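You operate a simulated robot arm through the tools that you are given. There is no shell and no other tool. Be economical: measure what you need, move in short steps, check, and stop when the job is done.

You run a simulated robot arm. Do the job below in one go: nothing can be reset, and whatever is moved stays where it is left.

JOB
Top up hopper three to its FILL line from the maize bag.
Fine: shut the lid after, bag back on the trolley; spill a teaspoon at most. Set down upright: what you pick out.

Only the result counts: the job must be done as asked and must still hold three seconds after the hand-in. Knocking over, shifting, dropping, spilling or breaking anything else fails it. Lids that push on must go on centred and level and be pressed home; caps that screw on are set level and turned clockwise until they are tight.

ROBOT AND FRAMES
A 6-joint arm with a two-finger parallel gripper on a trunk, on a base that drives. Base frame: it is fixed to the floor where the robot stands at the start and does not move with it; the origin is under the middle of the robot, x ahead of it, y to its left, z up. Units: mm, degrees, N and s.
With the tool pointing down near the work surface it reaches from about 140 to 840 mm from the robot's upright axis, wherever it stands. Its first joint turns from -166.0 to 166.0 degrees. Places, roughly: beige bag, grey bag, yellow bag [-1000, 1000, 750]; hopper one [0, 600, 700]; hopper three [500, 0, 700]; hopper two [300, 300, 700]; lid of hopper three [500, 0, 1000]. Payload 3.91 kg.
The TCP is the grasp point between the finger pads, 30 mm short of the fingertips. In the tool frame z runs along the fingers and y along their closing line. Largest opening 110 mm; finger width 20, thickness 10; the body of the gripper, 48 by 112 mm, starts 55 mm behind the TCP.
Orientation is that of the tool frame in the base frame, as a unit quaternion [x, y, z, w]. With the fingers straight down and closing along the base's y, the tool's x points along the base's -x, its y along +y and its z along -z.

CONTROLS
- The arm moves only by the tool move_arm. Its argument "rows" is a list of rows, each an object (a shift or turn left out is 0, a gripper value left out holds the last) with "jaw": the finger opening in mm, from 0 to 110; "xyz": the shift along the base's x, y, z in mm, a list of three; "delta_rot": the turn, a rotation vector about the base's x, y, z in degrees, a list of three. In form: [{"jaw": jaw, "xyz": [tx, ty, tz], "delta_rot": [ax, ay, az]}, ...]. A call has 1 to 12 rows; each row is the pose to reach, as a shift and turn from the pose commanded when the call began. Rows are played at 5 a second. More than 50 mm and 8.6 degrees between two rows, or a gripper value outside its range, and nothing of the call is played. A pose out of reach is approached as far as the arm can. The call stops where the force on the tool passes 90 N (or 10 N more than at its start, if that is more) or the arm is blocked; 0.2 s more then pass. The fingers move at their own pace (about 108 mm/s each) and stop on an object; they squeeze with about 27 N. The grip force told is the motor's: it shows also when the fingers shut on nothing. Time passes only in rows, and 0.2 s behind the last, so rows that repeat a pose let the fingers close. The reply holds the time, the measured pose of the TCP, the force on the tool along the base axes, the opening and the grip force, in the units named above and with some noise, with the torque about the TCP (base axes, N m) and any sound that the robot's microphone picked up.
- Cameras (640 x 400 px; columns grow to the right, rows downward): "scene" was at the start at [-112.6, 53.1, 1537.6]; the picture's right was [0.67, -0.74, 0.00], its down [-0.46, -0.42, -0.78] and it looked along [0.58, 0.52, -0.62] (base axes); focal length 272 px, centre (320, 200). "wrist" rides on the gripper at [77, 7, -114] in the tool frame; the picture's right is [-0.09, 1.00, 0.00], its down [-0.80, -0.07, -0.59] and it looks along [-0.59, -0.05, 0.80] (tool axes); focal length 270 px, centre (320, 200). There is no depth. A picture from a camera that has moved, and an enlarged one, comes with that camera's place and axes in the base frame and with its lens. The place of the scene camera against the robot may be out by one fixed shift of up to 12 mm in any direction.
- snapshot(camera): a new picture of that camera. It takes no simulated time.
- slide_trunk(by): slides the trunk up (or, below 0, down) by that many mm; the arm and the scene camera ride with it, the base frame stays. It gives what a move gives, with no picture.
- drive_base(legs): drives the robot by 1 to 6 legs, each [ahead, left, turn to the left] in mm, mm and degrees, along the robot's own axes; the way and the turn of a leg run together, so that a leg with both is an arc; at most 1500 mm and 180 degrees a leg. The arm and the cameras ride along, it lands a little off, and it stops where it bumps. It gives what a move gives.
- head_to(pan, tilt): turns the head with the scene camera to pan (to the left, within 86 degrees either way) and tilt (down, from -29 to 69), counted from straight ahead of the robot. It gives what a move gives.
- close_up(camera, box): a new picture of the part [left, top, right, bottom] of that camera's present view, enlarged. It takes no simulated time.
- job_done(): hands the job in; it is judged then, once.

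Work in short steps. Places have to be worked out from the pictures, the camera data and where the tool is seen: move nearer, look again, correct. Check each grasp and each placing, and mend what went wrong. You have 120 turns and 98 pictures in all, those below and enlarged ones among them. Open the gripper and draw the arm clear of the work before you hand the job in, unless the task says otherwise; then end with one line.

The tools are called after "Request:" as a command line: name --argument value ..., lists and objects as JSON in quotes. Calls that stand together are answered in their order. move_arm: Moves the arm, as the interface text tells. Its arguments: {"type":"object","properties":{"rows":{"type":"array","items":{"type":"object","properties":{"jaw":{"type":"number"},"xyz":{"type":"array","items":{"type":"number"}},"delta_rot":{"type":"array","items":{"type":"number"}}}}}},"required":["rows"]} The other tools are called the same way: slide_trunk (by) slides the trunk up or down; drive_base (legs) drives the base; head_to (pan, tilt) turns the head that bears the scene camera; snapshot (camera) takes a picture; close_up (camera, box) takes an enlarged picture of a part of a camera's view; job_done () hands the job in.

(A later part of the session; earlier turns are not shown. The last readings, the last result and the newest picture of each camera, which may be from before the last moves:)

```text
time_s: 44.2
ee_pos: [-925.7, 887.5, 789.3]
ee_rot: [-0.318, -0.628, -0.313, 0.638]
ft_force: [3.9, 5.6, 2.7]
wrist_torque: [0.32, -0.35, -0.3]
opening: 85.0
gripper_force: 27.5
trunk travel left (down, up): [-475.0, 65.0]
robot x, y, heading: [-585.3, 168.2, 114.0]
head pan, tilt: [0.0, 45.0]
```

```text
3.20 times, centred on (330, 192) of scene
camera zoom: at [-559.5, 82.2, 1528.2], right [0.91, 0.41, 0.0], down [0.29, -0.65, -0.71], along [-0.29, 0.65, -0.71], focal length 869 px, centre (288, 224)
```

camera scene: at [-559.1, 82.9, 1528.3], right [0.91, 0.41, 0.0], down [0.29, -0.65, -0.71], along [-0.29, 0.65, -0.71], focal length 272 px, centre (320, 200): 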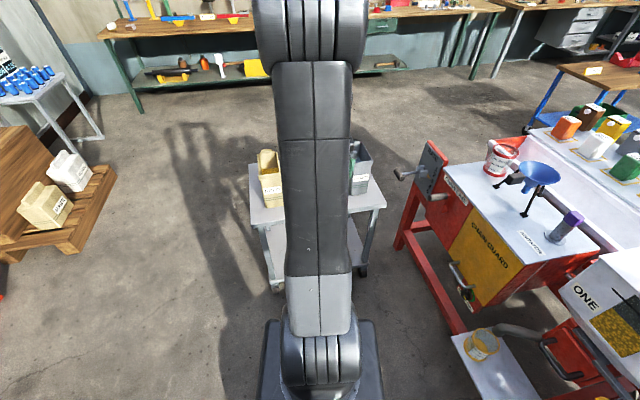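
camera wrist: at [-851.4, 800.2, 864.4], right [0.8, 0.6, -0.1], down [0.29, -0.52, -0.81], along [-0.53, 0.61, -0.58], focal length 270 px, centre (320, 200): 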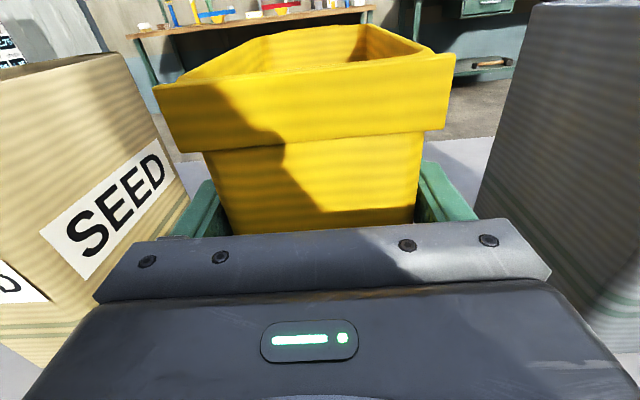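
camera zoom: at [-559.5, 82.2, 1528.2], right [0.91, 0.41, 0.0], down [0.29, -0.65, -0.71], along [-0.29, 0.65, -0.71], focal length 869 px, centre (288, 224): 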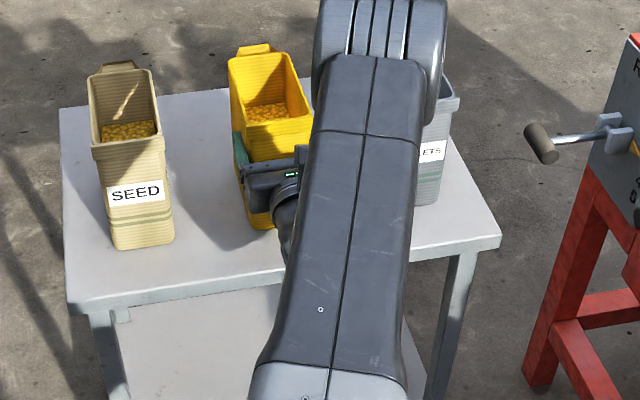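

The bag is held at 85 mm width. I'll lift it 30 mm and read its weight.

Request:
move_arm --rows '[{"xyz": [0, 0, 8], "jaw": 60}, {"xyz": [0, 0, 20]}, {"xyz": [0, 0, 30]}, {"xyz": [0, 0, 30]}]'

Request:
snapshot --camera "wrist"

```text
time_s: 45.2
ee_pos: [-925.8, 888.2, 817.9]
ee_rot: [-0.319, -0.629, -0.312, 0.637]
ft_force: [-0.9, 0.2, -9.9]
wrist_torque: [-0.33, -0.28, 0.0]
opening: 84.8
gripper_force: 26.8
trunk travel left (down, up): [-475.0, 65.0]
robot x, y, heading: [-591.4, 167.3, 114.3]
head pan, tilt: [0.0, 45.0]
```

```text
60 pictures are left
camera wrist: at [-851.9, 800.8, 894.0], right [0.79, 0.6, -0.1], down [0.29, -0.52, -0.8], along [-0.53, 0.61, -0.59], focal length 270 px, centre (320, 200)
```

wrist: 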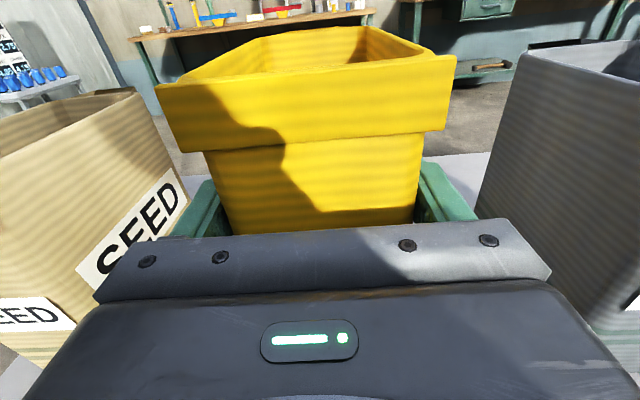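

The bag weighs about 1 kg including grain and it didn't slip. I'll raise it and draw it in, keeping it level for the drive.

Request:
move_arm --rows '[{"xyz": [0, 0, 40]}, {"xyz": [0, 0, 80]}, {"xyz": [0, 0, 120]}, {"xyz": [0, 0, 160]}, {"xyz": [10, -22, 200]}, {"xyz": [22, -48, 235]}, {"xyz": [36, -78, 268]}, {"xyz": [50, -108, 300]}, {"xyz": [64, -138, 330]}, {"xyz": [78, -168, 355]}, {"xyz": [90, -194, 375]}, {"xyz": [98, -211, 382]}]'

Request:
drive_base --legs '[[-300, 0, 0], [0, 0, -69]]'

Request:
head_to --pan -35 --tilt 45

Request:
snapshot --camera "scene"

Request:
snapshot --camera "wrist"

```text
time_s: 47.8
ee_pos: [-828.8, 675.6, 1201.8]
ee_rot: [-0.318, -0.629, -0.313, 0.636]
ft_force: [0.4, -1.4, -9.5]
wrist_torque: [-0.34, -0.25, 0.01]
opening: 84.6
gripper_force: 27.0
trunk travel left (down, up): [-475.0, 65.0]
robot x, y, heading: [-587.8, 163.9, 113.9]
head pan, tilt: [0.0, 45.0]
```

```text
time_s: 52.9
ee_pos: [-73.7, 295.5, 1201.0]
ee_rot: [0.619, 0.335, 0.619, -0.347]
ft_force: [-0.6, -0.3, -8.8]
wrist_torque: [-0.4, 0.26, -0.02]
opening: 84.8
gripper_force: 27.4
trunk travel left (down, up): [-475.0, 65.0]
robot x, y, heading: [-464.2, -107.9, 44.6]
head pan, tilt: [0.0, 45.0]
```

```text
time_s: 53.9
ee_pos: [-72.8, 295.3, 1200.6]
ee_rot: [0.62, 0.335, 0.619, -0.346]
ft_force: [-0.1, -0.6, -9.2]
wrist_torque: [-0.39, 0.24, -0.02]
opening: 84.9
gripper_force: 27.0
trunk travel left (down, up): [-475.0, 65.0]
robot x, y, heading: [-465.7, -111.7, 44.4]
head pan, tilt: [-35.0, 45.0]
```

```text
59 pictures are left
camera scene: at [-513.8, -217.7, 1528.2], right [0.17, -0.99, 0.0], down [-0.7, -0.12, -0.71], along [0.7, 0.12, -0.71], focal length 272 px, centre (320, 200)
```

scene: 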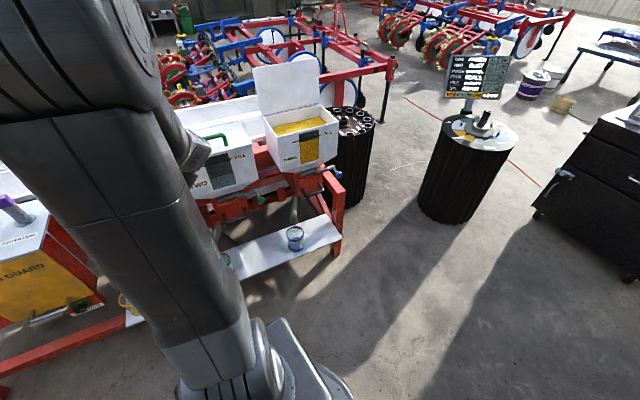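

```text
58 pictures are left
camera wrist: at [-129.9, 193.5, 1276.7], right [0.84, -0.53, -0.1], down [-0.38, -0.45, -0.8], along [0.38, 0.71, -0.59], focal length 270 px, centre (320, 200)
```

wrist: 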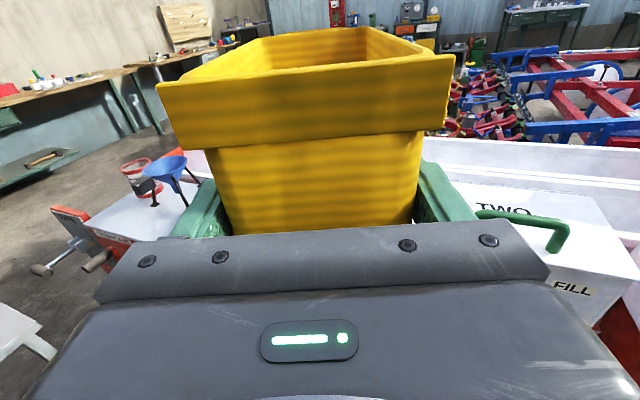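

I'm clear of everything. I'll zoom at hopper three's window from here, since this is a shallower angle on the line.

Request:
close_up --camera "scene" --box '[258, 105, 354, 180]'

```text
5.33 times, centred on (306, 142) of scene
camera zoom: at [-513.8, -217.7, 1528.2], right [0.17, -0.99, 0.0], down [-0.7, -0.12, -0.71], along [0.7, 0.12, -0.71], focal length 1448 px, centre (395, 507)
```

zoom: 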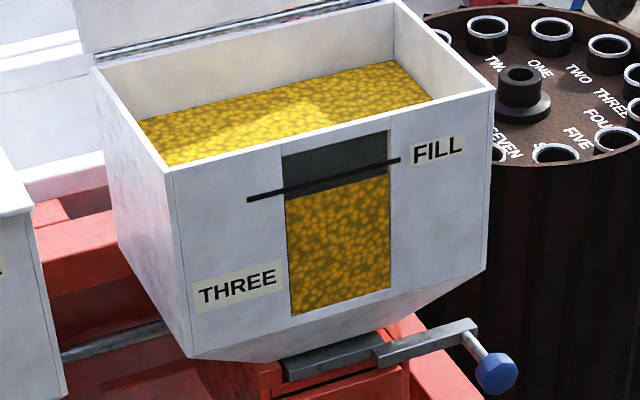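

The gap is about 10 mm, so roughly 400 ml of maize is needed. I'll swing the arm to the right here in free space, so it points at +x with the bag upright, before driving up.

Request:
move_arm --rows '[{"xyz": [21.5, -38, 0], "delta_rot": [0, 0, -5.5]}, {"xyz": [41, -76, 0], "delta_rot": [0, 0, -11]}, {"xyz": [58, -115, 0], "delta_rot": [0, 0, -16.5]}, {"xyz": [70, -155, 0], "delta_rot": [0, 0, -22]}, {"xyz": [79, -195, 0], "delta_rot": [0, 0, -27.5]}, {"xyz": [86, -235, 0], "delta_rot": [0, 0, -33]}, {"xyz": [89, -274, 0], "delta_rot": [0, 0, -38.5]}, {"xyz": [87, -314, 0], "delta_rot": [0, 0, -44]}, {"xyz": [84, -352, 0], "delta_rot": [0, 0, -49.5]}, {"xyz": [78, -389, 0], "delta_rot": [0, 0, -55]}]'

Request:
drive_base --legs '[[310, -153, 0]]'

Request:
snapshot --camera "scene"

Request:
snapshot --camera "wrist"

```text
time_s: 56.1
ee_pos: [4.8, -95.2, 1201.3]
ee_rot: [0.705, 0.011, 0.709, -0.019]
ft_force: [0.7, -1.2, -9.4]
wrist_torque: [-0.01, 0.43, 0.02]
opening: 85.0
gripper_force: 27.2
trunk travel left (down, up): [-475.0, 65.0]
robot x, y, heading: [-465.9, -104.9, 44.4]
head pan, tilt: [-35.0, 45.0]
```

```text
time_s: 58.3
ee_pos: [333.3, 14.4, 1200.0]
ee_rot: [0.705, 0.012, 0.709, -0.02]
ft_force: [-0.1, 0.7, -9.3]
wrist_torque: [-0.02, 0.43, -0.04]
opening: 84.9
gripper_force: 27.9
trunk travel left (down, up): [-475.0, 65.0]
robot x, y, heading: [-139.5, -0.5, 44.7]
head pan, tilt: [-35.0, 45.0]
```

```text
56 pictures are left
camera scene: at [-185.3, -109.5, 1528.2], right [0.17, -0.99, 0.0], down [-0.7, -0.12, -0.71], along [0.7, 0.12, -0.71], focal length 272 px, centre (320, 200)
```

scene: 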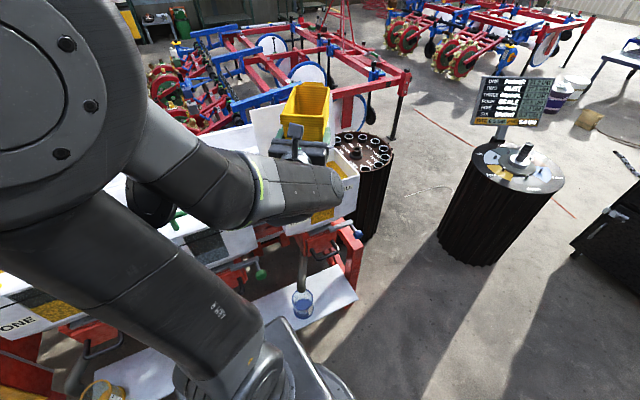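

```text
55 pictures are left
camera wrist: at [217.8, 2.3, 1276.6], right [0.05, -0.99, -0.1], down [-0.59, 0.05, -0.8], along [0.8, 0.1, -0.59], focal length 270 px, centre (320, 200)
```

wrist: 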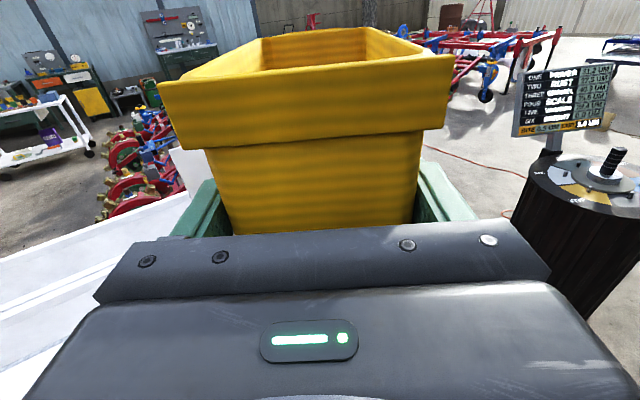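

The bag is upright just before the hopper. I'll tilt 40° while moving over it (below the angle where grain would flow), then look.

Request:
move_arm --rows '[{"xyz": [11, 2, -10], "delta_rot": [-0.4, 8, 0]}, {"xyz": [22, 4, -20], "delta_rot": [-0.7, 16, 0]}, {"xyz": [33, 7, -30], "delta_rot": [-1.1, 24, 0]}, {"xyz": [44, 9, -40], "delta_rot": [-1.4, 32, 0]}, {"xyz": [54, 11, -50], "delta_rot": [-1.8, 40, 0]}]'

Request:
snapshot --camera "wrist"

Request:
close_up --camera "scene" --box '[220, 50, 412, 200]'

```text
time_s: 59.5
ee_pos: [376.9, 4.0, 1144.3]
ee_rot: [0.889, 0.024, 0.456, -0.034]
ft_force: [0.7, -0.6, -8.7]
wrist_torque: [-0.05, 0.04, 0.01]
opening: 84.5
gripper_force: 27.0
out of reach, approached as far as the arm can: row 3, 4, 5
trunk travel left (down, up): [-475.0, 65.0]
robot x, y, heading: [-137.1, 3.0, 44.7]
head pan, tilt: [-35.0, 45.0]
```

```text
54 pictures are left
camera wrist: at [327.8, -11.6, 1272.2], right [0.02, -0.99, -0.11], down [-0.95, 0.01, -0.3], along [0.3, 0.11, -0.95], focal length 270 px, centre (320, 200)
```

wrist: 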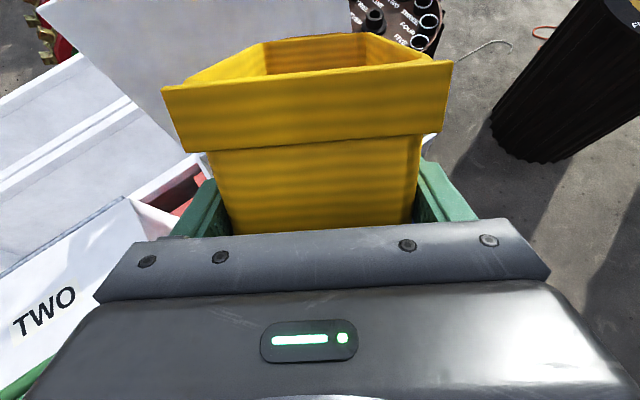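

```text
2.67 times, centred on (316, 125) of scene
camera zoom: at [-183.2, -109.4, 1528.3], right [0.17, -0.99, 0.0], down [-0.7, -0.12, -0.71], along [0.7, 0.12, -0.71], focal length 724 px, centre (331, 400)
```

zoom: 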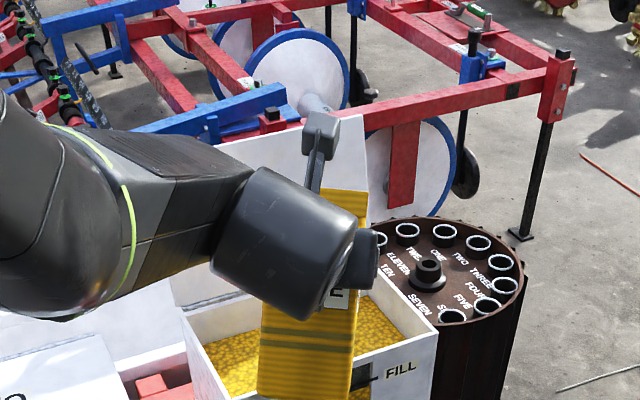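

Tilting hit a wrist joint limit because the tool's heading is too close to the arm's azimuth. I'll yaw the bag +27° (toward the hopper's own normal), which moves away from the limit, keeping the tilt.

Request:
move_arm --rows '[{"xyz": [4, -5, 4], "delta_rot": [0, 0, 5]}, {"xyz": [9, -10, 8], "delta_rot": [0, 0, 10]}, {"xyz": [14, -16, 12], "delta_rot": [0, 0, 15]}, {"xyz": [19, -22, 15], "delta_rot": [0, 0, 20]}, {"xyz": [25, -30, 15], "delta_rot": [0, 0, 26]}, {"xyz": [25, -30, 15], "delta_rot": [0, 0, 26]}]'

Request:
snapshot --camera "scene"

```text
time_s: 60.9
ee_pos: [400.5, -27.3, 1160.5]
ee_rot: [0.861, 0.224, 0.437, -0.134]
ft_force: [1.0, 0.7, -9.1]
wrist_torque: [0.02, -0.05, 0.02]
opening: 84.5
gripper_force: 27.2
trunk travel left (down, up): [-475.0, 65.0]
robot x, y, heading: [-140.1, -1.2, 44.8]
head pan, tilt: [-35.0, 45.0]
```

```text
52 pictures are left
camera scene: at [-186.1, -109.7, 1528.2], right [0.17, -0.99, 0.0], down [-0.7, -0.12, -0.71], along [0.7, 0.12, -0.71], focal length 272 px, centre (320, 200)
```

scene: 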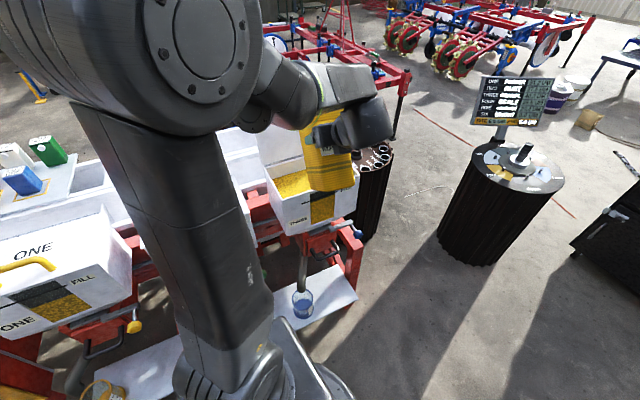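

That cleared the limit, and the tool heading is now 31.6° with 36° tilt. I'll tilt to 60° with the pour edge near (500, 30) at about z 1025.

Request:
move_arm --rows '[{"xyz": [3, 1, -25], "delta_rot": [-3, 5.2, 0.2]}, {"xyz": [6, 2, -45], "delta_rot": [-6, 10.4, 0.4]}, {"xyz": [9, 3, -65], "delta_rot": [-9, 15.6, 0.6]}, {"xyz": [12, 3, -85], "delta_rot": [-12, 20.8, 0.8]}, {"xyz": [12, 3, -85], "delta_rot": [-12, 20.8, 0.8]}]'

Request:
snapshot --camera "wrist"

Request:
close_up --camera "scene" --box '[220, 90, 412, 240]'

```text
time_s: 62.1
ee_pos: [409.9, -26.5, 1078.2]
ee_rot: [0.933, 0.246, 0.251, -0.084]
ft_force: [-4.2, -4.5, 20.3]
wrist_torque: [1.12, 0.29, 0.28]
opening: 85.2
gripper_force: 27.0
trunk travel left (down, up): [-475.0, 65.0]
robot x, y, heading: [-138.4, -0.9, 44.9]
head pan, tilt: [-35.0, 45.0]
```

```text
51 pictures are left
camera wrist: at [421.0, -31.6, 1214.8], right [0.43, -0.9, -0.08], down [-0.89, -0.44, 0.11], along [-0.13, 0.02, -0.99], focal length 270 px, centre (320, 200)
```

wrist: 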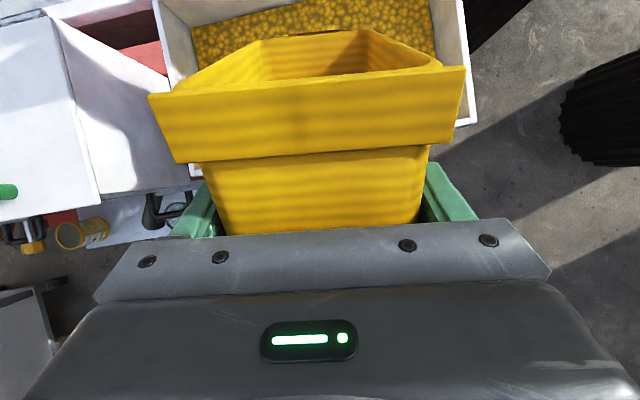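

```text
2.67 times, centred on (316, 165) of scene
camera zoom: at [-189.3, -110.6, 1528.3], right [0.17, -0.99, 0.0], down [-0.7, -0.12, -0.71], along [0.7, 0.12, -0.71], focal length 724 px, centre (331, 293)
```

zoom: 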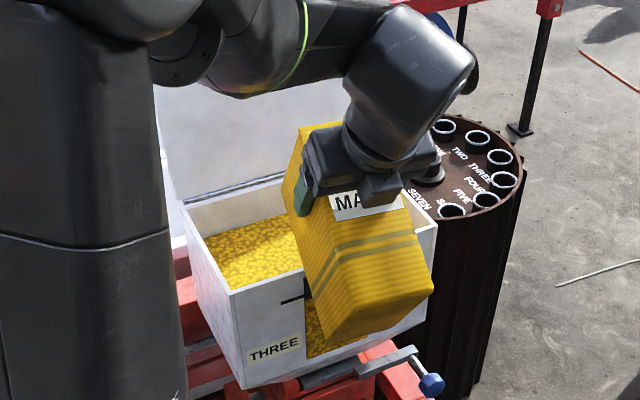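

The force of +20 N shows the bag's back is touching the front rim. I'll raise it 30 mm at once.

Request:
move_arm --rows '[{"xyz": [0, 0, 15]}, {"xyz": [0, 0, 30]}, {"xyz": [0, 0, 30]}]'

Request:
snapshot --camera "wrist"

Request:
close_up --camera "scene" --box '[220, 90, 412, 240]'

```text
time_s: 62.9
ee_pos: [411.9, -25.9, 1104.4]
ee_rot: [0.933, 0.245, 0.248, -0.085]
ft_force: [-0.2, 0.3, -9.2]
wrist_torque: [0.16, -0.35, 0.01]
opening: 84.9
gripper_force: 27.1
trunk travel left (down, up): [-475.0, 65.0]
robot x, y, heading: [-135.6, -2.5, 44.5]
head pan, tilt: [-35.0, 45.0]
```

```text
49 pictures are left
camera wrist: at [423.8, -31.3, 1241.5], right [0.43, -0.9, -0.08], down [-0.89, -0.44, 0.11], along [-0.13, 0.02, -0.99], focal length 270 px, centre (320, 200)
```

wrist: 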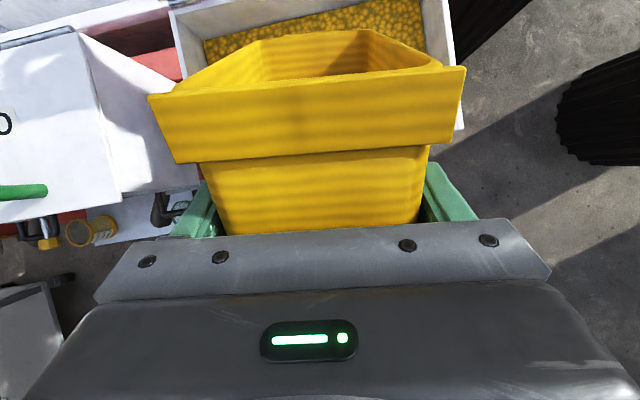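

```text
2.67 times, centred on (316, 165) of scene
camera zoom: at [-186.0, -109.8, 1528.1], right [0.17, -0.99, 0.0], down [-0.7, -0.12, -0.71], along [0.7, 0.12, -0.71], focal length 724 px, centre (331, 293)
```

zoom: 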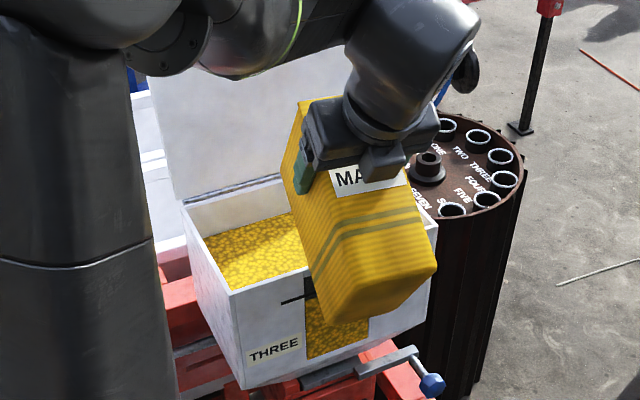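

Clear again (−9 N, bag weight only), no grain has left yet. I'll shift 20 mm toward the hopper's middle and tilt to about 76°.

Request:
move_arm --rows '[{"xyz": [1, 9, 2], "delta_rot": [-2.7, 4.7, 0.2]}, {"xyz": [3, 18, 3], "delta_rot": [-5.5, 9.4, 0.4]}, {"xyz": [4, 26, 4], "delta_rot": [-8.2, 14.2, 0.6]}, {"xyz": [4, 26, 4], "delta_rot": [-8.2, 14.2, 0.6]}]'

Request:
snapshot --camera "wrist"

Request:
close_up --camera "scene" --box '[220, 90, 412, 240]'

```text
time_s: 63.9
ee_pos: [415.6, 0.6, 1108.8]
ee_rot: [0.959, 0.255, 0.112, -0.049]
ft_force: [-0.7, 1.1, -9.6]
wrist_torque: [0.26, -0.45, -0.02]
opening: 85.0
gripper_force: 27.0
trunk travel left (down, up): [-475.0, 65.0]
robot x, y, heading: [-137.6, -2.4, 44.6]
head pan, tilt: [-35.0, 45.0]
```

```text
47 pictures are left
camera wrist: at [461.1, 14.8, 1238.1], right [0.42, -0.9, -0.06], down [-0.83, -0.41, 0.39], along [-0.37, -0.12, -0.92], focal length 270 px, centre (320, 200)
```

wrist: 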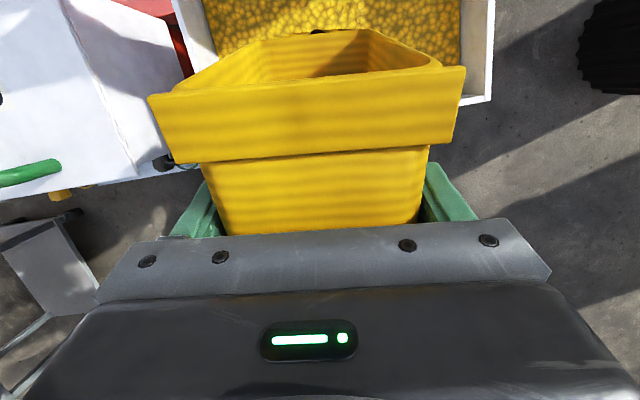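

```text
2.67 times, centred on (316, 165) of scene
camera zoom: at [-186.0, -109.8, 1528.2], right [0.17, -0.99, 0.0], down [-0.7, -0.12, -0.71], along [0.7, 0.12, -0.71], focal length 724 px, centre (331, 293)
```

zoom: 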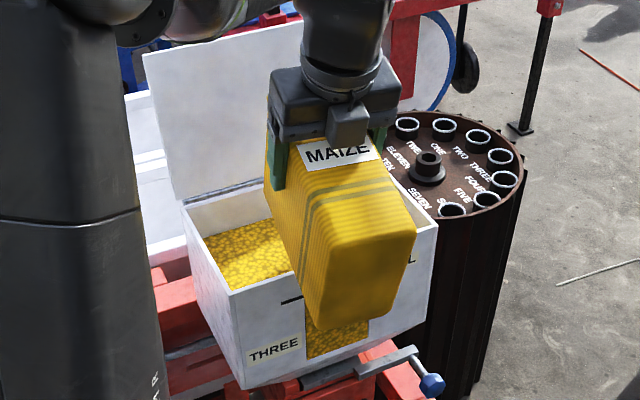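

No flow yet (still 9.6 N). I'll tilt another 8° and hold briefly, watching the weight.

Request:
move_arm --rows '[{"xyz": [5, 3, 1], "delta_rot": [-2, 3.5, 0.1]}, {"xyz": [10, 6.5, 2], "delta_rot": [-4.1, 7, 0.3]}, {"xyz": [10, 6.5, 2], "delta_rot": [-4.1, 7, 0.3]}, {"xyz": [10, 6.5, 2], "delta_rot": [-4.1, 7, 0.3]}]'

Request:
close_up --camera "scene" --box '[220, 90, 412, 240]'

```text
time_s: 64.9
ee_pos: [425.9, 7.0, 1111.8]
ee_rot: [0.964, 0.259, 0.044, -0.029]
ft_force: [0.2, -0.5, -7.8]
wrist_torque: [0.25, -0.45, 0.0]
opening: 84.8
gripper_force: 25.9
trunk travel left (down, up): [-475.0, 65.0]
robot x, y, heading: [-142.7, 3.0, 44.6]
head pan, tilt: [-35.0, 45.0]
```

```text
2.67 times, centred on (316, 165) of scene
camera zoom: at [-186.1, -109.8, 1528.2], right [0.17, -0.99, 0.0], down [-0.7, -0.12, -0.71], along [0.7, 0.12, -0.71], focal length 724 px, centre (331, 293)
```

zoom: 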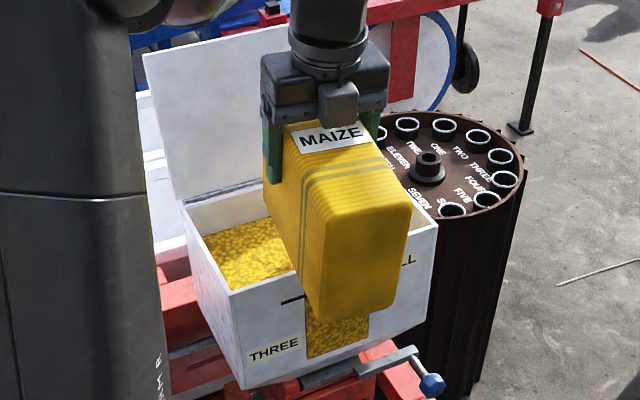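

The weight fell to about 7.8 N, so grain may be flowing. I'll hold still a moment and check both views.

Request:
move_arm --rows '[{"xyz": [0, 0, 0]}, {"xyz": [0, 0, 0]}]'

Request:
snapshot --camera "wrist"

Request:
close_up --camera "scene" --box '[270, 170, 360, 230]'

```text
time_s: 65.5
ee_pos: [426.2, 7.6, 1112.7]
ee_rot: [0.965, 0.258, 0.045, -0.029]
ft_force: [0.3, -0.4, -6.7]
wrist_torque: [0.23, -0.41, 0.0]
opening: 84.7
gripper_force: 27.1
trunk travel left (down, up): [-475.0, 65.0]
robot x, y, heading: [-142.4, -0.9, 44.6]
head pan, tilt: [-35.0, 45.0]
```

```text
44 pictures are left
camera wrist: at [486.2, 30.7, 1232.6], right [0.42, -0.91, -0.04], down [-0.77, -0.38, 0.51], along [-0.48, -0.18, -0.86], focal length 270 px, centre (320, 200)
```

wrist: 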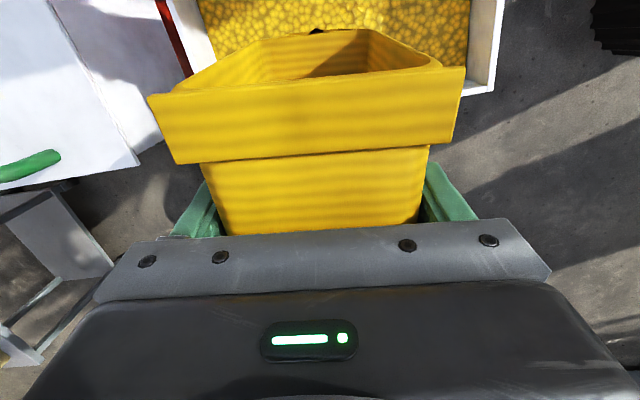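

```text
6.67 times, centred on (315, 200) of scene
camera zoom: at [-186.1, -109.7, 1528.2], right [0.17, -0.99, 0.0], down [-0.7, -0.12, -0.71], along [0.7, 0.12, -0.71], focal length 1810 px, centre (353, 200)
```

zoom: 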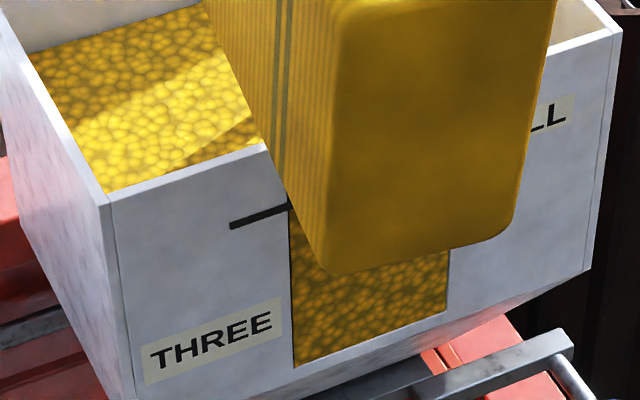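

About 280 g has gone out and the grain at the left of the window seems near the line. I'll stop the flow by tilting back to about 58° and check.

Request:
move_arm --rows '[{"xyz": [-7, -5, 0], "delta_rot": [4.2, -7.2, -0.3]}, {"xyz": [-14, -9, 0], "delta_rot": [8.4, -14.4, -0.6]}, {"xyz": [-20, -14, 5], "delta_rot": [12.6, -21.6, -0.9]}, {"xyz": [-30, -20, 40], "delta_rot": [15, -26, -1]}, {"xyz": [-40, -26, 75], "delta_rot": [17, -29, -1]}, {"xyz": [-40, -26, 75], "delta_rot": [17, -29, -1]}]'

Request:
snapshot --camera "scene"

Request:
close_up --camera "scene" --box '[260, 150, 380, 240]'

```text
time_s: 66.9
ee_pos: [386.1, -17.1, 1186.1]
ee_rot: [0.91, 0.239, 0.322, -0.104]
ft_force: [0.7, 0.3, -7.2]
wrist_torque: [0.05, -0.18, 0.01]
opening: 84.6
gripper_force: 27.1
trunk travel left (down, up): [-475.0, 65.0]
robot x, y, heading: [-136.7, 1.9, 44.8]
head pan, tilt: [-35.0, 45.0]
```

```text
42 pictures are left
camera scene: at [-185.9, -109.8, 1528.2], right [0.17, -0.99, 0.0], down [-0.7, -0.12, -0.71], along [0.7, 0.12, -0.71], focal length 272 px, centre (320, 200)
```

scene: 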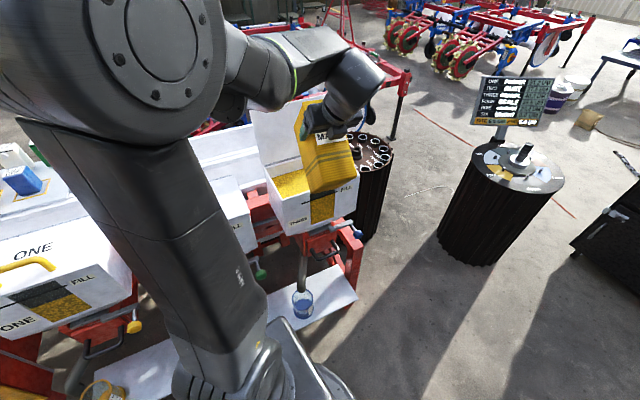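

```text
4.44 times, centred on (320, 195) of scene
camera zoom: at [-185.9, -109.8, 1528.2], right [0.17, -0.99, 0.0], down [-0.7, -0.12, -0.71], along [0.7, 0.12, -0.71], focal length 1207 px, centre (320, 222)
```

zoom: 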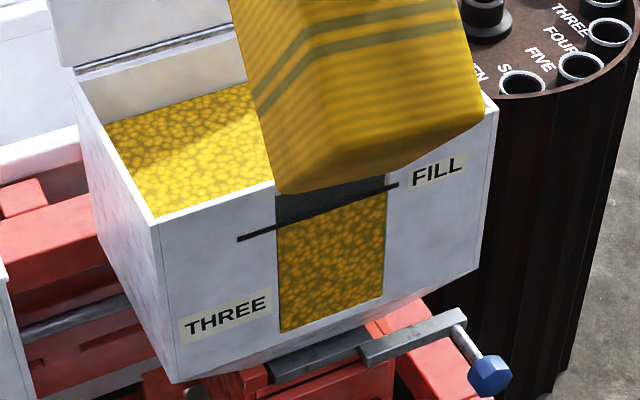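

Bag steady at about 7.2 N. I'll zoom tightly on the window to judge the level against the line.

Request:
close_up --camera "scene" --box '[300, 182, 348, 212]'

```text
13.33 times, centred on (324, 197) of scene
camera zoom: at [-185.9, -109.8, 1528.2], right [0.17, -0.99, 0.0], down [-0.7, -0.12, -0.71], along [0.7, 0.12, -0.71], focal length 3620 px, centre (267, 240)
```

zoom: 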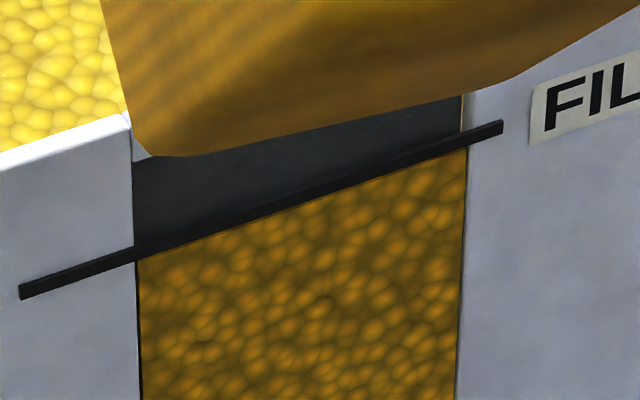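

The grain now appears right at the underside of the line, but this steep view hides a few mm behind the proud line bar. I'll set the bag upright, back away and lower the trunk for a near-horizontal look.

Request:
move_arm --rows '[{"xyz": [-8, -5, 8], "delta_rot": [4.1, -7, -0.3]}, {"xyz": [-16, -10, 14], "delta_rot": [8.2, -14, -0.6]}, {"xyz": [-26, -15, 20], "delta_rot": [12.3, -21, -0.9]}, {"xyz": [-36, -20, 25], "delta_rot": [16.4, -28, -1.2]}, {"xyz": [-46, -25, 30], "delta_rot": [20.5, -35, -1.4]}, {"xyz": [-56, -30, 30], "delta_rot": [24, -41, -1.7]}]'

Request:
drive_base --legs '[[-450, 230, 0]]'

Request:
snapshot --camera "scene"

```text
time_s: 68.3
ee_pos: [330.2, -48.7, 1216.6]
ee_rot: [0.703, 0.177, 0.661, -0.193]
ft_force: [0.6, 0.0, -6.7]
wrist_torque: [-0.14, 0.21, 0.01]
opening: 85.0
gripper_force: 26.8
trunk travel left (down, up): [-475.0, 65.0]
robot x, y, heading: [-136.3, 0.5, 44.4]
head pan, tilt: [-35.0, 45.0]
```

```text
time_s: 71.3
ee_pos: [-152.7, -201.1, 1218.0]
ee_rot: [0.704, 0.175, 0.661, -0.192]
ft_force: [0.2, 0.4, -6.4]
wrist_torque: [-0.15, 0.23, 0.03]
opening: 84.9
gripper_force: 27.3
trunk travel left (down, up): [-475.0, 65.0]
robot x, y, heading: [-619.8, -148.0, 44.3]
head pan, tilt: [-35.0, 45.0]
```

```text
39 pictures are left
camera scene: at [-668.6, -260.3, 1528.2], right [0.16, -0.99, 0.0], down [-0.7, -0.11, -0.71], along [0.7, 0.11, -0.71], focal length 272 px, centre (320, 200)
```

scene: 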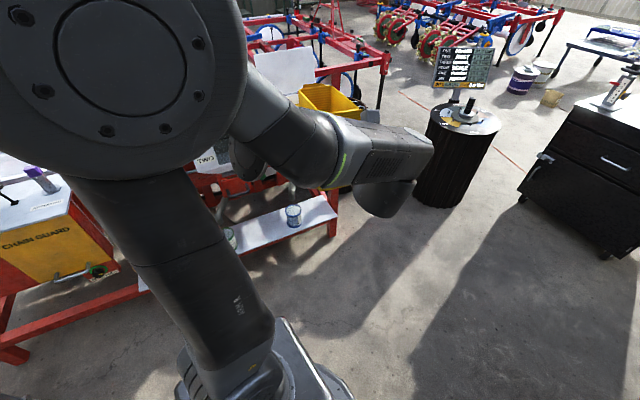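

The arm is now in the line of sight. I'll turn 40° left and look past it to the right, with the trunk lowered 380 mm.

Request:
drive_base --legs '[[0, 0, 40]]'

Request:
slide_trunk --by -380

Request:
head_to --pan -78 --tilt 15

Request:
snapshot --camera "scene"

```text
time_s: 73.5
ee_pos: [-229.5, 111.2, 1216.7]
ee_rot: [0.602, 0.404, 0.556, -0.405]
ft_force: [-0.8, 0.0, -7.4]
wrist_torque: [-0.25, 0.04, -0.02]
opening: 84.9
gripper_force: 26.7
trunk travel left (down, up): [-475.0, 65.0]
robot x, y, heading: [-618.3, -152.4, 83.7]
head pan, tilt: [-35.0, 45.0]
```

```text
time_s: 77.2
ee_pos: [-228.7, 111.4, 835.6]
ee_rot: [0.602, 0.405, 0.556, -0.406]
ft_force: [0.4, 0.4, -6.1]
wrist_torque: [-0.21, 0.06, -0.01]
opening: 85.0
gripper_force: 27.2
trunk travel left (down, up): [-95.0, 445.0]
robot x, y, heading: [-620.6, -150.7, 84.0]
head pan, tilt: [-35.0, 45.0]
```

```text
time_s: 78.3
ee_pos: [-228.1, 111.0, 837.5]
ee_rot: [0.603, 0.404, 0.557, -0.405]
ft_force: [-0.2, -0.1, -7.7]
wrist_torque: [-0.28, 0.06, 0.0]
opening: 84.7
gripper_force: 27.3
trunk travel left (down, up): [-95.0, 445.0]
robot x, y, heading: [-618.7, -149.8, 84.3]
head pan, tilt: [-78.0, 15.0]
```

```text
38 pictures are left
camera scene: at [-551.4, -313.3, 1194.9], right [0.11, -0.99, 0.0], down [-0.26, -0.03, -0.97], along [0.96, 0.1, -0.26], focal length 272 px, centre (320, 200)
```

scene: 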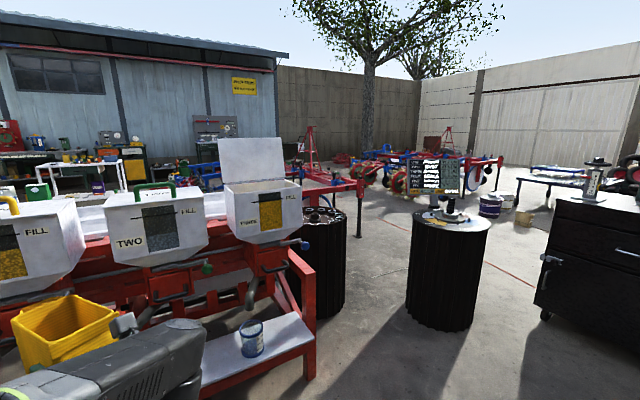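

Request:
close_up --camera "scene" --box '[246, 180, 296, 240]'

```text
6.67 times, centred on (271, 210) of scene
camera zoom: at [-551.4, -313.3, 1194.9], right [0.11, -0.99, 0.0], down [-0.26, -0.03, -0.97], along [0.96, 0.1, -0.26], focal length 1810 px, centre (647, 133)
```

zoom: 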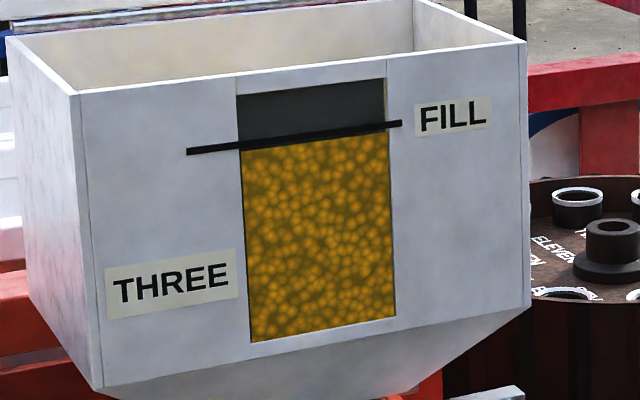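

Nearly there; I'll zoom more on the line itself.

Request:
close_up --camera "scene" --box '[258, 190, 282, 205]'

```text
16.00 times, centred on (270, 198) of scene
camera zoom: at [-551.4, -313.3, 1194.9], right [0.11, -0.99, 0.0], down [-0.26, -0.03, -0.97], along [0.96, 0.1, -0.26], focal length 4344 px, centre (1120, 240)
```

zoom: 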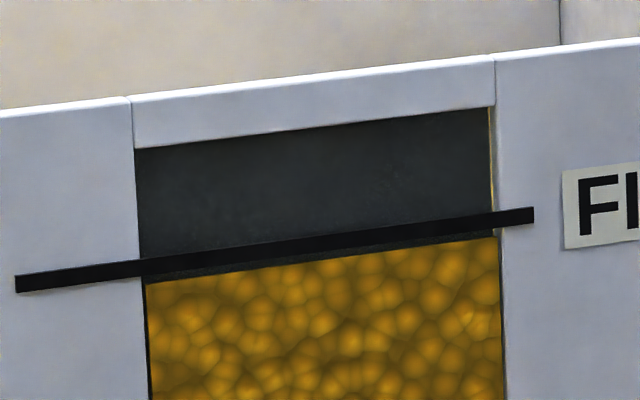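

At a shallow angle the level is about 4–5 mm below the line's centre, so around 150 g more is needed. I'll return to the same pouring position.

Request:
slide_trunk --by 380

Request:
drive_base --legs '[[0, 0, -39.5], [455, -225, 0]]'

Request:
head_to --pan -35 --tilt 45

Request:
snapshot --camera "scene"

```text
time_s: 82.0
ee_pos: [-228.4, 110.7, 1215.9]
ee_rot: [0.601, 0.405, 0.557, -0.406]
ft_force: [0.5, -0.2, -6.3]
wrist_torque: [-0.25, 0.08, -0.04]
opening: 84.8
gripper_force: 27.2
trunk travel left (down, up): [-475.0, 65.0]
robot x, y, heading: [-617.1, -150.3, 84.2]
head pan, tilt: [-78.0, 15.0]
```

```text
time_s: 86.8
ee_pos: [335.0, -36.4, 1216.4]
ee_rot: [0.703, 0.178, 0.66, -0.194]
ft_force: [0.0, 0.3, -7.6]
wrist_torque: [-0.17, 0.21, -0.03]
opening: 84.7
gripper_force: 27.1
trunk travel left (down, up): [-475.0, 65.0]
robot x, y, heading: [-130.4, 10.1, 45.0]
head pan, tilt: [-78.0, 15.0]
```

```text
time_s: 87.9
ee_pos: [335.4, -37.8, 1216.2]
ee_rot: [0.703, 0.178, 0.661, -0.194]
ft_force: [0.0, 0.0, -6.9]
wrist_torque: [-0.15, 0.21, -0.02]
opening: 84.7
gripper_force: 26.9
trunk travel left (down, up): [-475.0, 65.0]
robot x, y, heading: [-134.9, 11.1, 44.6]
head pan, tilt: [-35.0, 45.0]
```

```text
35 pictures are left
camera scene: at [-181.2, -100.1, 1528.2], right [0.17, -0.99, 0.0], down [-0.7, -0.12, -0.71], along [0.7, 0.12, -0.71], focal length 272 px, centre (320, 200)
```

scene: 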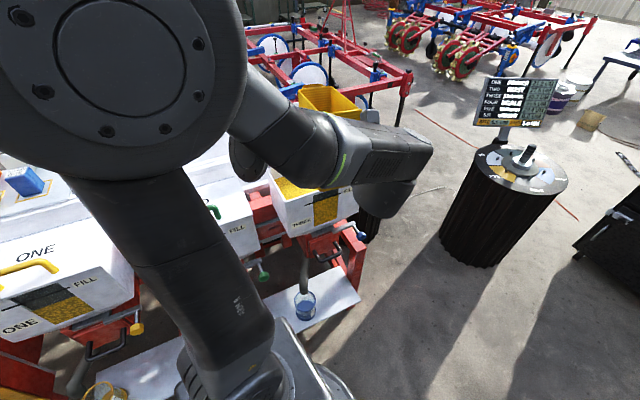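

Same pose as before. I'll tilt progressively to about 67° while moving over the hopper, staying high enough to clear the rim.

Request:
move_arm --rows '[{"xyz": [8, 2, -5], "delta_rot": [-4, 6.9, 0.3]}, {"xyz": [18, 4, -10], "delta_rot": [-8.1, 13.8, 0.6]}, {"xyz": [28, 7, -18], "delta_rot": [-12.2, 20.7, 0.8]}, {"xyz": [38, 10, -28], "delta_rot": [-16.2, 27.6, 1.1]}, {"xyz": [48, 14, -40], "delta_rot": [-20.2, 34.5, 1.4]}, {"xyz": [58, 19, -55], "delta_rot": [-24.3, 41.4, 1.7]}, {"xyz": [68, 25, -72], "delta_rot": [-28.3, 48.3, 2]}, {"xyz": [77, 31, -92], "delta_rot": [-32.4, 55.2, 2.3]}, {"xyz": [80, 35, -106], "delta_rot": [-32.4, 55.2, 2.3]}]'

Request:
close_up --camera "scene" --box '[240, 130, 390, 240]'

```text
time_s: 89.9
ee_pos: [415.3, -1.3, 1109.2]
ee_rot: [0.947, 0.253, 0.186, -0.07]
ft_force: [0.9, 0.0, -7.0]
wrist_torque: [0.16, -0.3, 0.0]
opening: 84.8
gripper_force: 27.3
trunk travel left (down, up): [-475.0, 65.0]
robot x, y, heading: [-135.8, 11.2, 44.8]
head pan, tilt: [-35.0, 45.0]
```

```text
3.64 times, centred on (315, 185) of scene
camera zoom: at [-181.0, -100.0, 1528.2], right [0.17, -0.99, 0.0], down [-0.7, -0.12, -0.71], along [0.7, 0.12, -0.71], focal length 987 px, centre (338, 254)
```

zoom: 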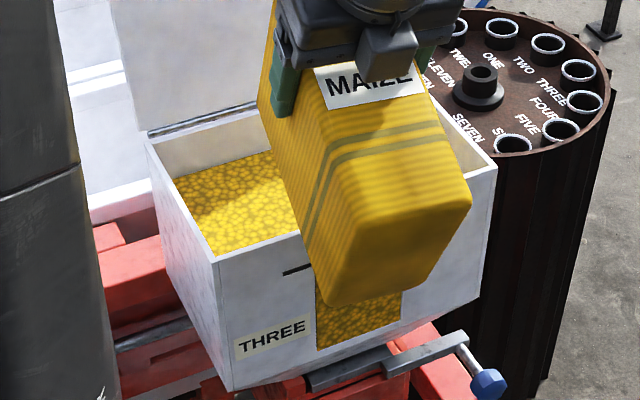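

Clear of the rim. I'll tilt to 86°, slightly past the last stopping angle, hold 0.6 s and read the weight.

Request:
move_arm --rows '[{"xyz": [7, 4, 1], "delta_rot": [-3.3, 5.6, 0.2]}, {"xyz": [14, 8, 2], "delta_rot": [-6.5, 11.1, 0.4]}, {"xyz": [20, 12, 3], "delta_rot": [-9.6, 16.4, 0.6]}, {"xyz": [20, 12, 3], "delta_rot": [-9.6, 16.4, 0.6]}, {"xyz": [20, 12, 3], "delta_rot": [-9.6, 16.4, 0.6]}]'

Request:
close_up --camera "scene" --box '[290, 175, 350, 215]'

```text
time_s: 91.1
ee_pos: [433.7, 10.6, 1112.5]
ee_rot: [0.965, 0.259, 0.027, -0.027]
ft_force: [0.1, -0.8, -6.5]
wrist_torque: [0.22, -0.39, -0.02]
opening: 84.9
gripper_force: 27.1
trunk travel left (down, up): [-475.0, 65.0]
robot x, y, heading: [-135.4, 11.0, 44.7]
head pan, tilt: [-35.0, 45.0]
```

```text
10.00 times, centred on (320, 195) of scene
camera zoom: at [-181.3, -100.1, 1528.2], right [0.17, -0.99, 0.0], down [-0.7, -0.12, -0.71], along [0.7, 0.12, -0.71], focal length 2715 px, centre (320, 250)
```

zoom: 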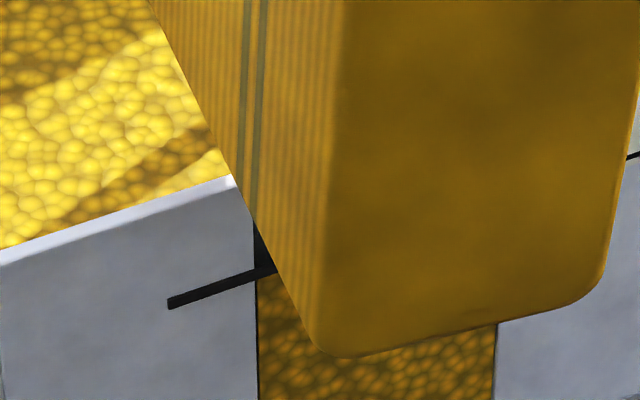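

Little more flowed, and I can see the line's left end well here. I'll tilt 4° more and hold.

Request:
move_arm --rows '[{"xyz": [4, 3, 1], "delta_rot": [-2, 3.5, 0.1]}, {"xyz": [4, 3, 1], "delta_rot": [-2, 3.5, 0.1]}, {"xyz": [4, 3, 1], "delta_rot": [-2, 3.5, 0.1]}]'

Request:
close_up --camera "scene" --box '[290, 175, 350, 215]'

```text
time_s: 91.9
ee_pos: [438.7, 13.8, 1114.1]
ee_rot: [0.965, 0.26, -0.006, -0.019]
ft_force: [0.0, 0.1, -4.9]
wrist_torque: [0.2, -0.34, 0.04]
opening: 84.9
gripper_force: 27.7
trunk travel left (down, up): [-475.0, 65.0]
robot x, y, heading: [-133.8, 11.7, 44.6]
head pan, tilt: [-35.0, 45.0]
```

```text
10.00 times, centred on (320, 195) of scene
camera zoom: at [-181.3, -100.1, 1528.2], right [0.17, -0.99, 0.0], down [-0.7, -0.12, -0.71], along [0.7, 0.12, -0.71], focal length 2715 px, centre (320, 250)
```

zoom: 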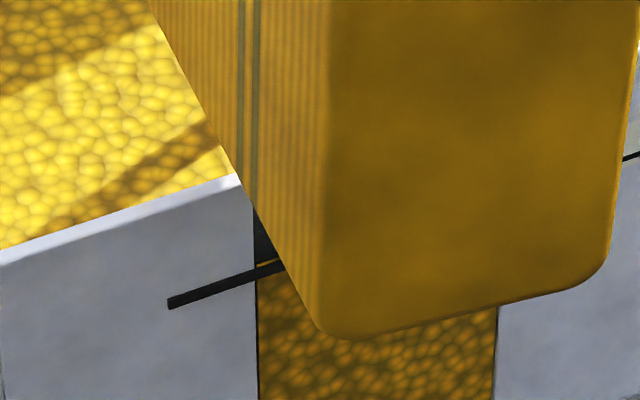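

A sliver of grain now shows above the line – that is the level. I tilt back right away.

Request:
move_arm --rows '[{"xyz": [-7, -5, 0], "delta_rot": [4.2, -7.2, -0.3]}, {"xyz": [-14, -9, 0], "delta_rot": [8.4, -14.4, -0.6]}, {"xyz": [-20, -14, 5], "delta_rot": [12.6, -21.6, -0.9]}, {"xyz": [-28, -18, 30], "delta_rot": [16.4, -28, -1.1]}, {"xyz": [-38, -24, 60], "delta_rot": [20.3, -34.8, -1.4]}, {"xyz": [-48, -30, 80], "delta_rot": [22, -38, -1.5]}]'

Request:
close_up --camera "scene" --box '[300, 180, 348, 212]'

```text
time_s: 93.3
ee_pos: [389.3, -17.0, 1194.3]
ee_rot: [0.897, 0.236, 0.357, -0.113]
ft_force: [0.7, 0.1, -5.7]
wrist_torque: [0.01, -0.1, 0.01]
opening: 84.7
gripper_force: 26.9
trunk travel left (down, up): [-475.0, 65.0]
robot x, y, heading: [-138.0, 11.2, 44.8]
head pan, tilt: [-35.0, 45.0]
```

```text
12.50 times, centred on (324, 196) of scene
camera zoom: at [-181.9, -100.1, 1528.1], right [0.17, -0.99, 0.0], down [-0.7, -0.12, -0.71], along [0.7, 0.12, -0.71], focal length 3394 px, centre (270, 250)
```

zoom: 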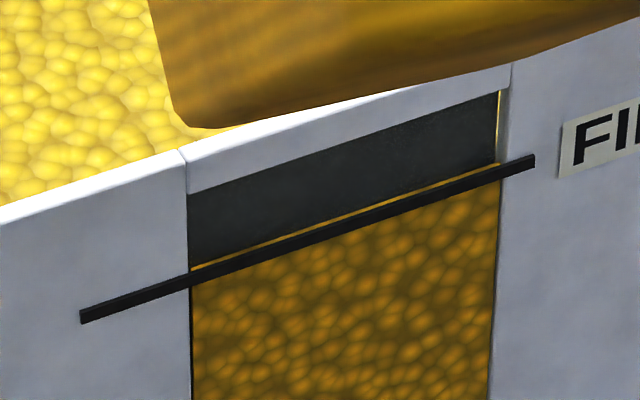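

The level is now at the line (about 2 mm above its centre by parallax estimate). I'll bring the bag upright, then drive back to the clear area.

Request:
move_arm --rows '[{"xyz": [-8, -4, 8], "delta_rot": [3.8, -6.5, -0.3]}, {"xyz": [-16, -8, 14], "delta_rot": [7.6, -13, -0.5]}, {"xyz": [-26, -12, 20], "delta_rot": [11.3, -19.4, -0.8]}, {"xyz": [-36, -16, 22], "delta_rot": [15.1, -25.9, -1]}, {"xyz": [-46, -20, 22], "delta_rot": [18.9, -32.4, -1.3]}, {"xyz": [-54, -22, 22], "delta_rot": [23.2, -39.7, -1.6]}]'

Request:
drive_base --legs '[[-320, 153, 0]]'

Request:
snapshot --camera "scene"

```text
time_s: 94.7
ee_pos: [336.9, -38.2, 1215.8]
ee_rot: [0.686, 0.173, 0.679, -0.197]
ft_force: [0.1, -0.9, -5.6]
wrist_torque: [-0.13, 0.15, 0.01]
opening: 84.6
gripper_force: 27.2
trunk travel left (down, up): [-475.0, 65.0]
robot x, y, heading: [-137.7, 9.8, 44.6]
head pan, tilt: [-35.0, 45.0]
```

```text
time_s: 97.0
ee_pos: [-0.6, -155.8, 1216.6]
ee_rot: [0.686, 0.174, 0.678, -0.197]
ft_force: [-0.6, -0.2, -5.5]
wrist_torque: [-0.12, 0.2, 0.04]
opening: 85.0
gripper_force: 27.1
trunk travel left (down, up): [-475.0, 65.0]
robot x, y, heading: [-472.3, -110.3, 44.6]
head pan, tilt: [-35.0, 45.0]
```

```text
30 pictures are left
camera scene: at [-517.9, -218.4, 1528.2], right [0.17, -0.99, 0.0], down [-0.7, -0.12, -0.71], along [0.7, 0.12, -0.71], focal length 272 px, centre (320, 200)
```

scene: 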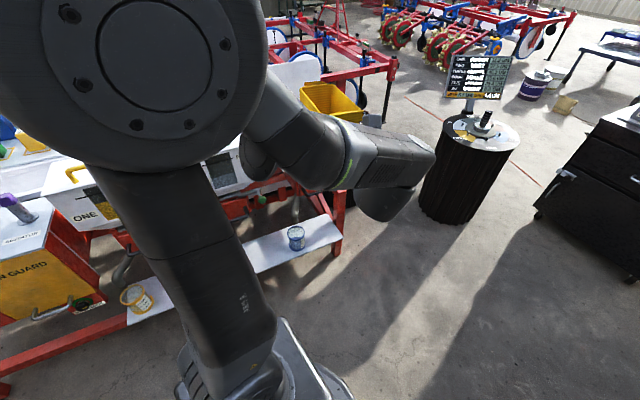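

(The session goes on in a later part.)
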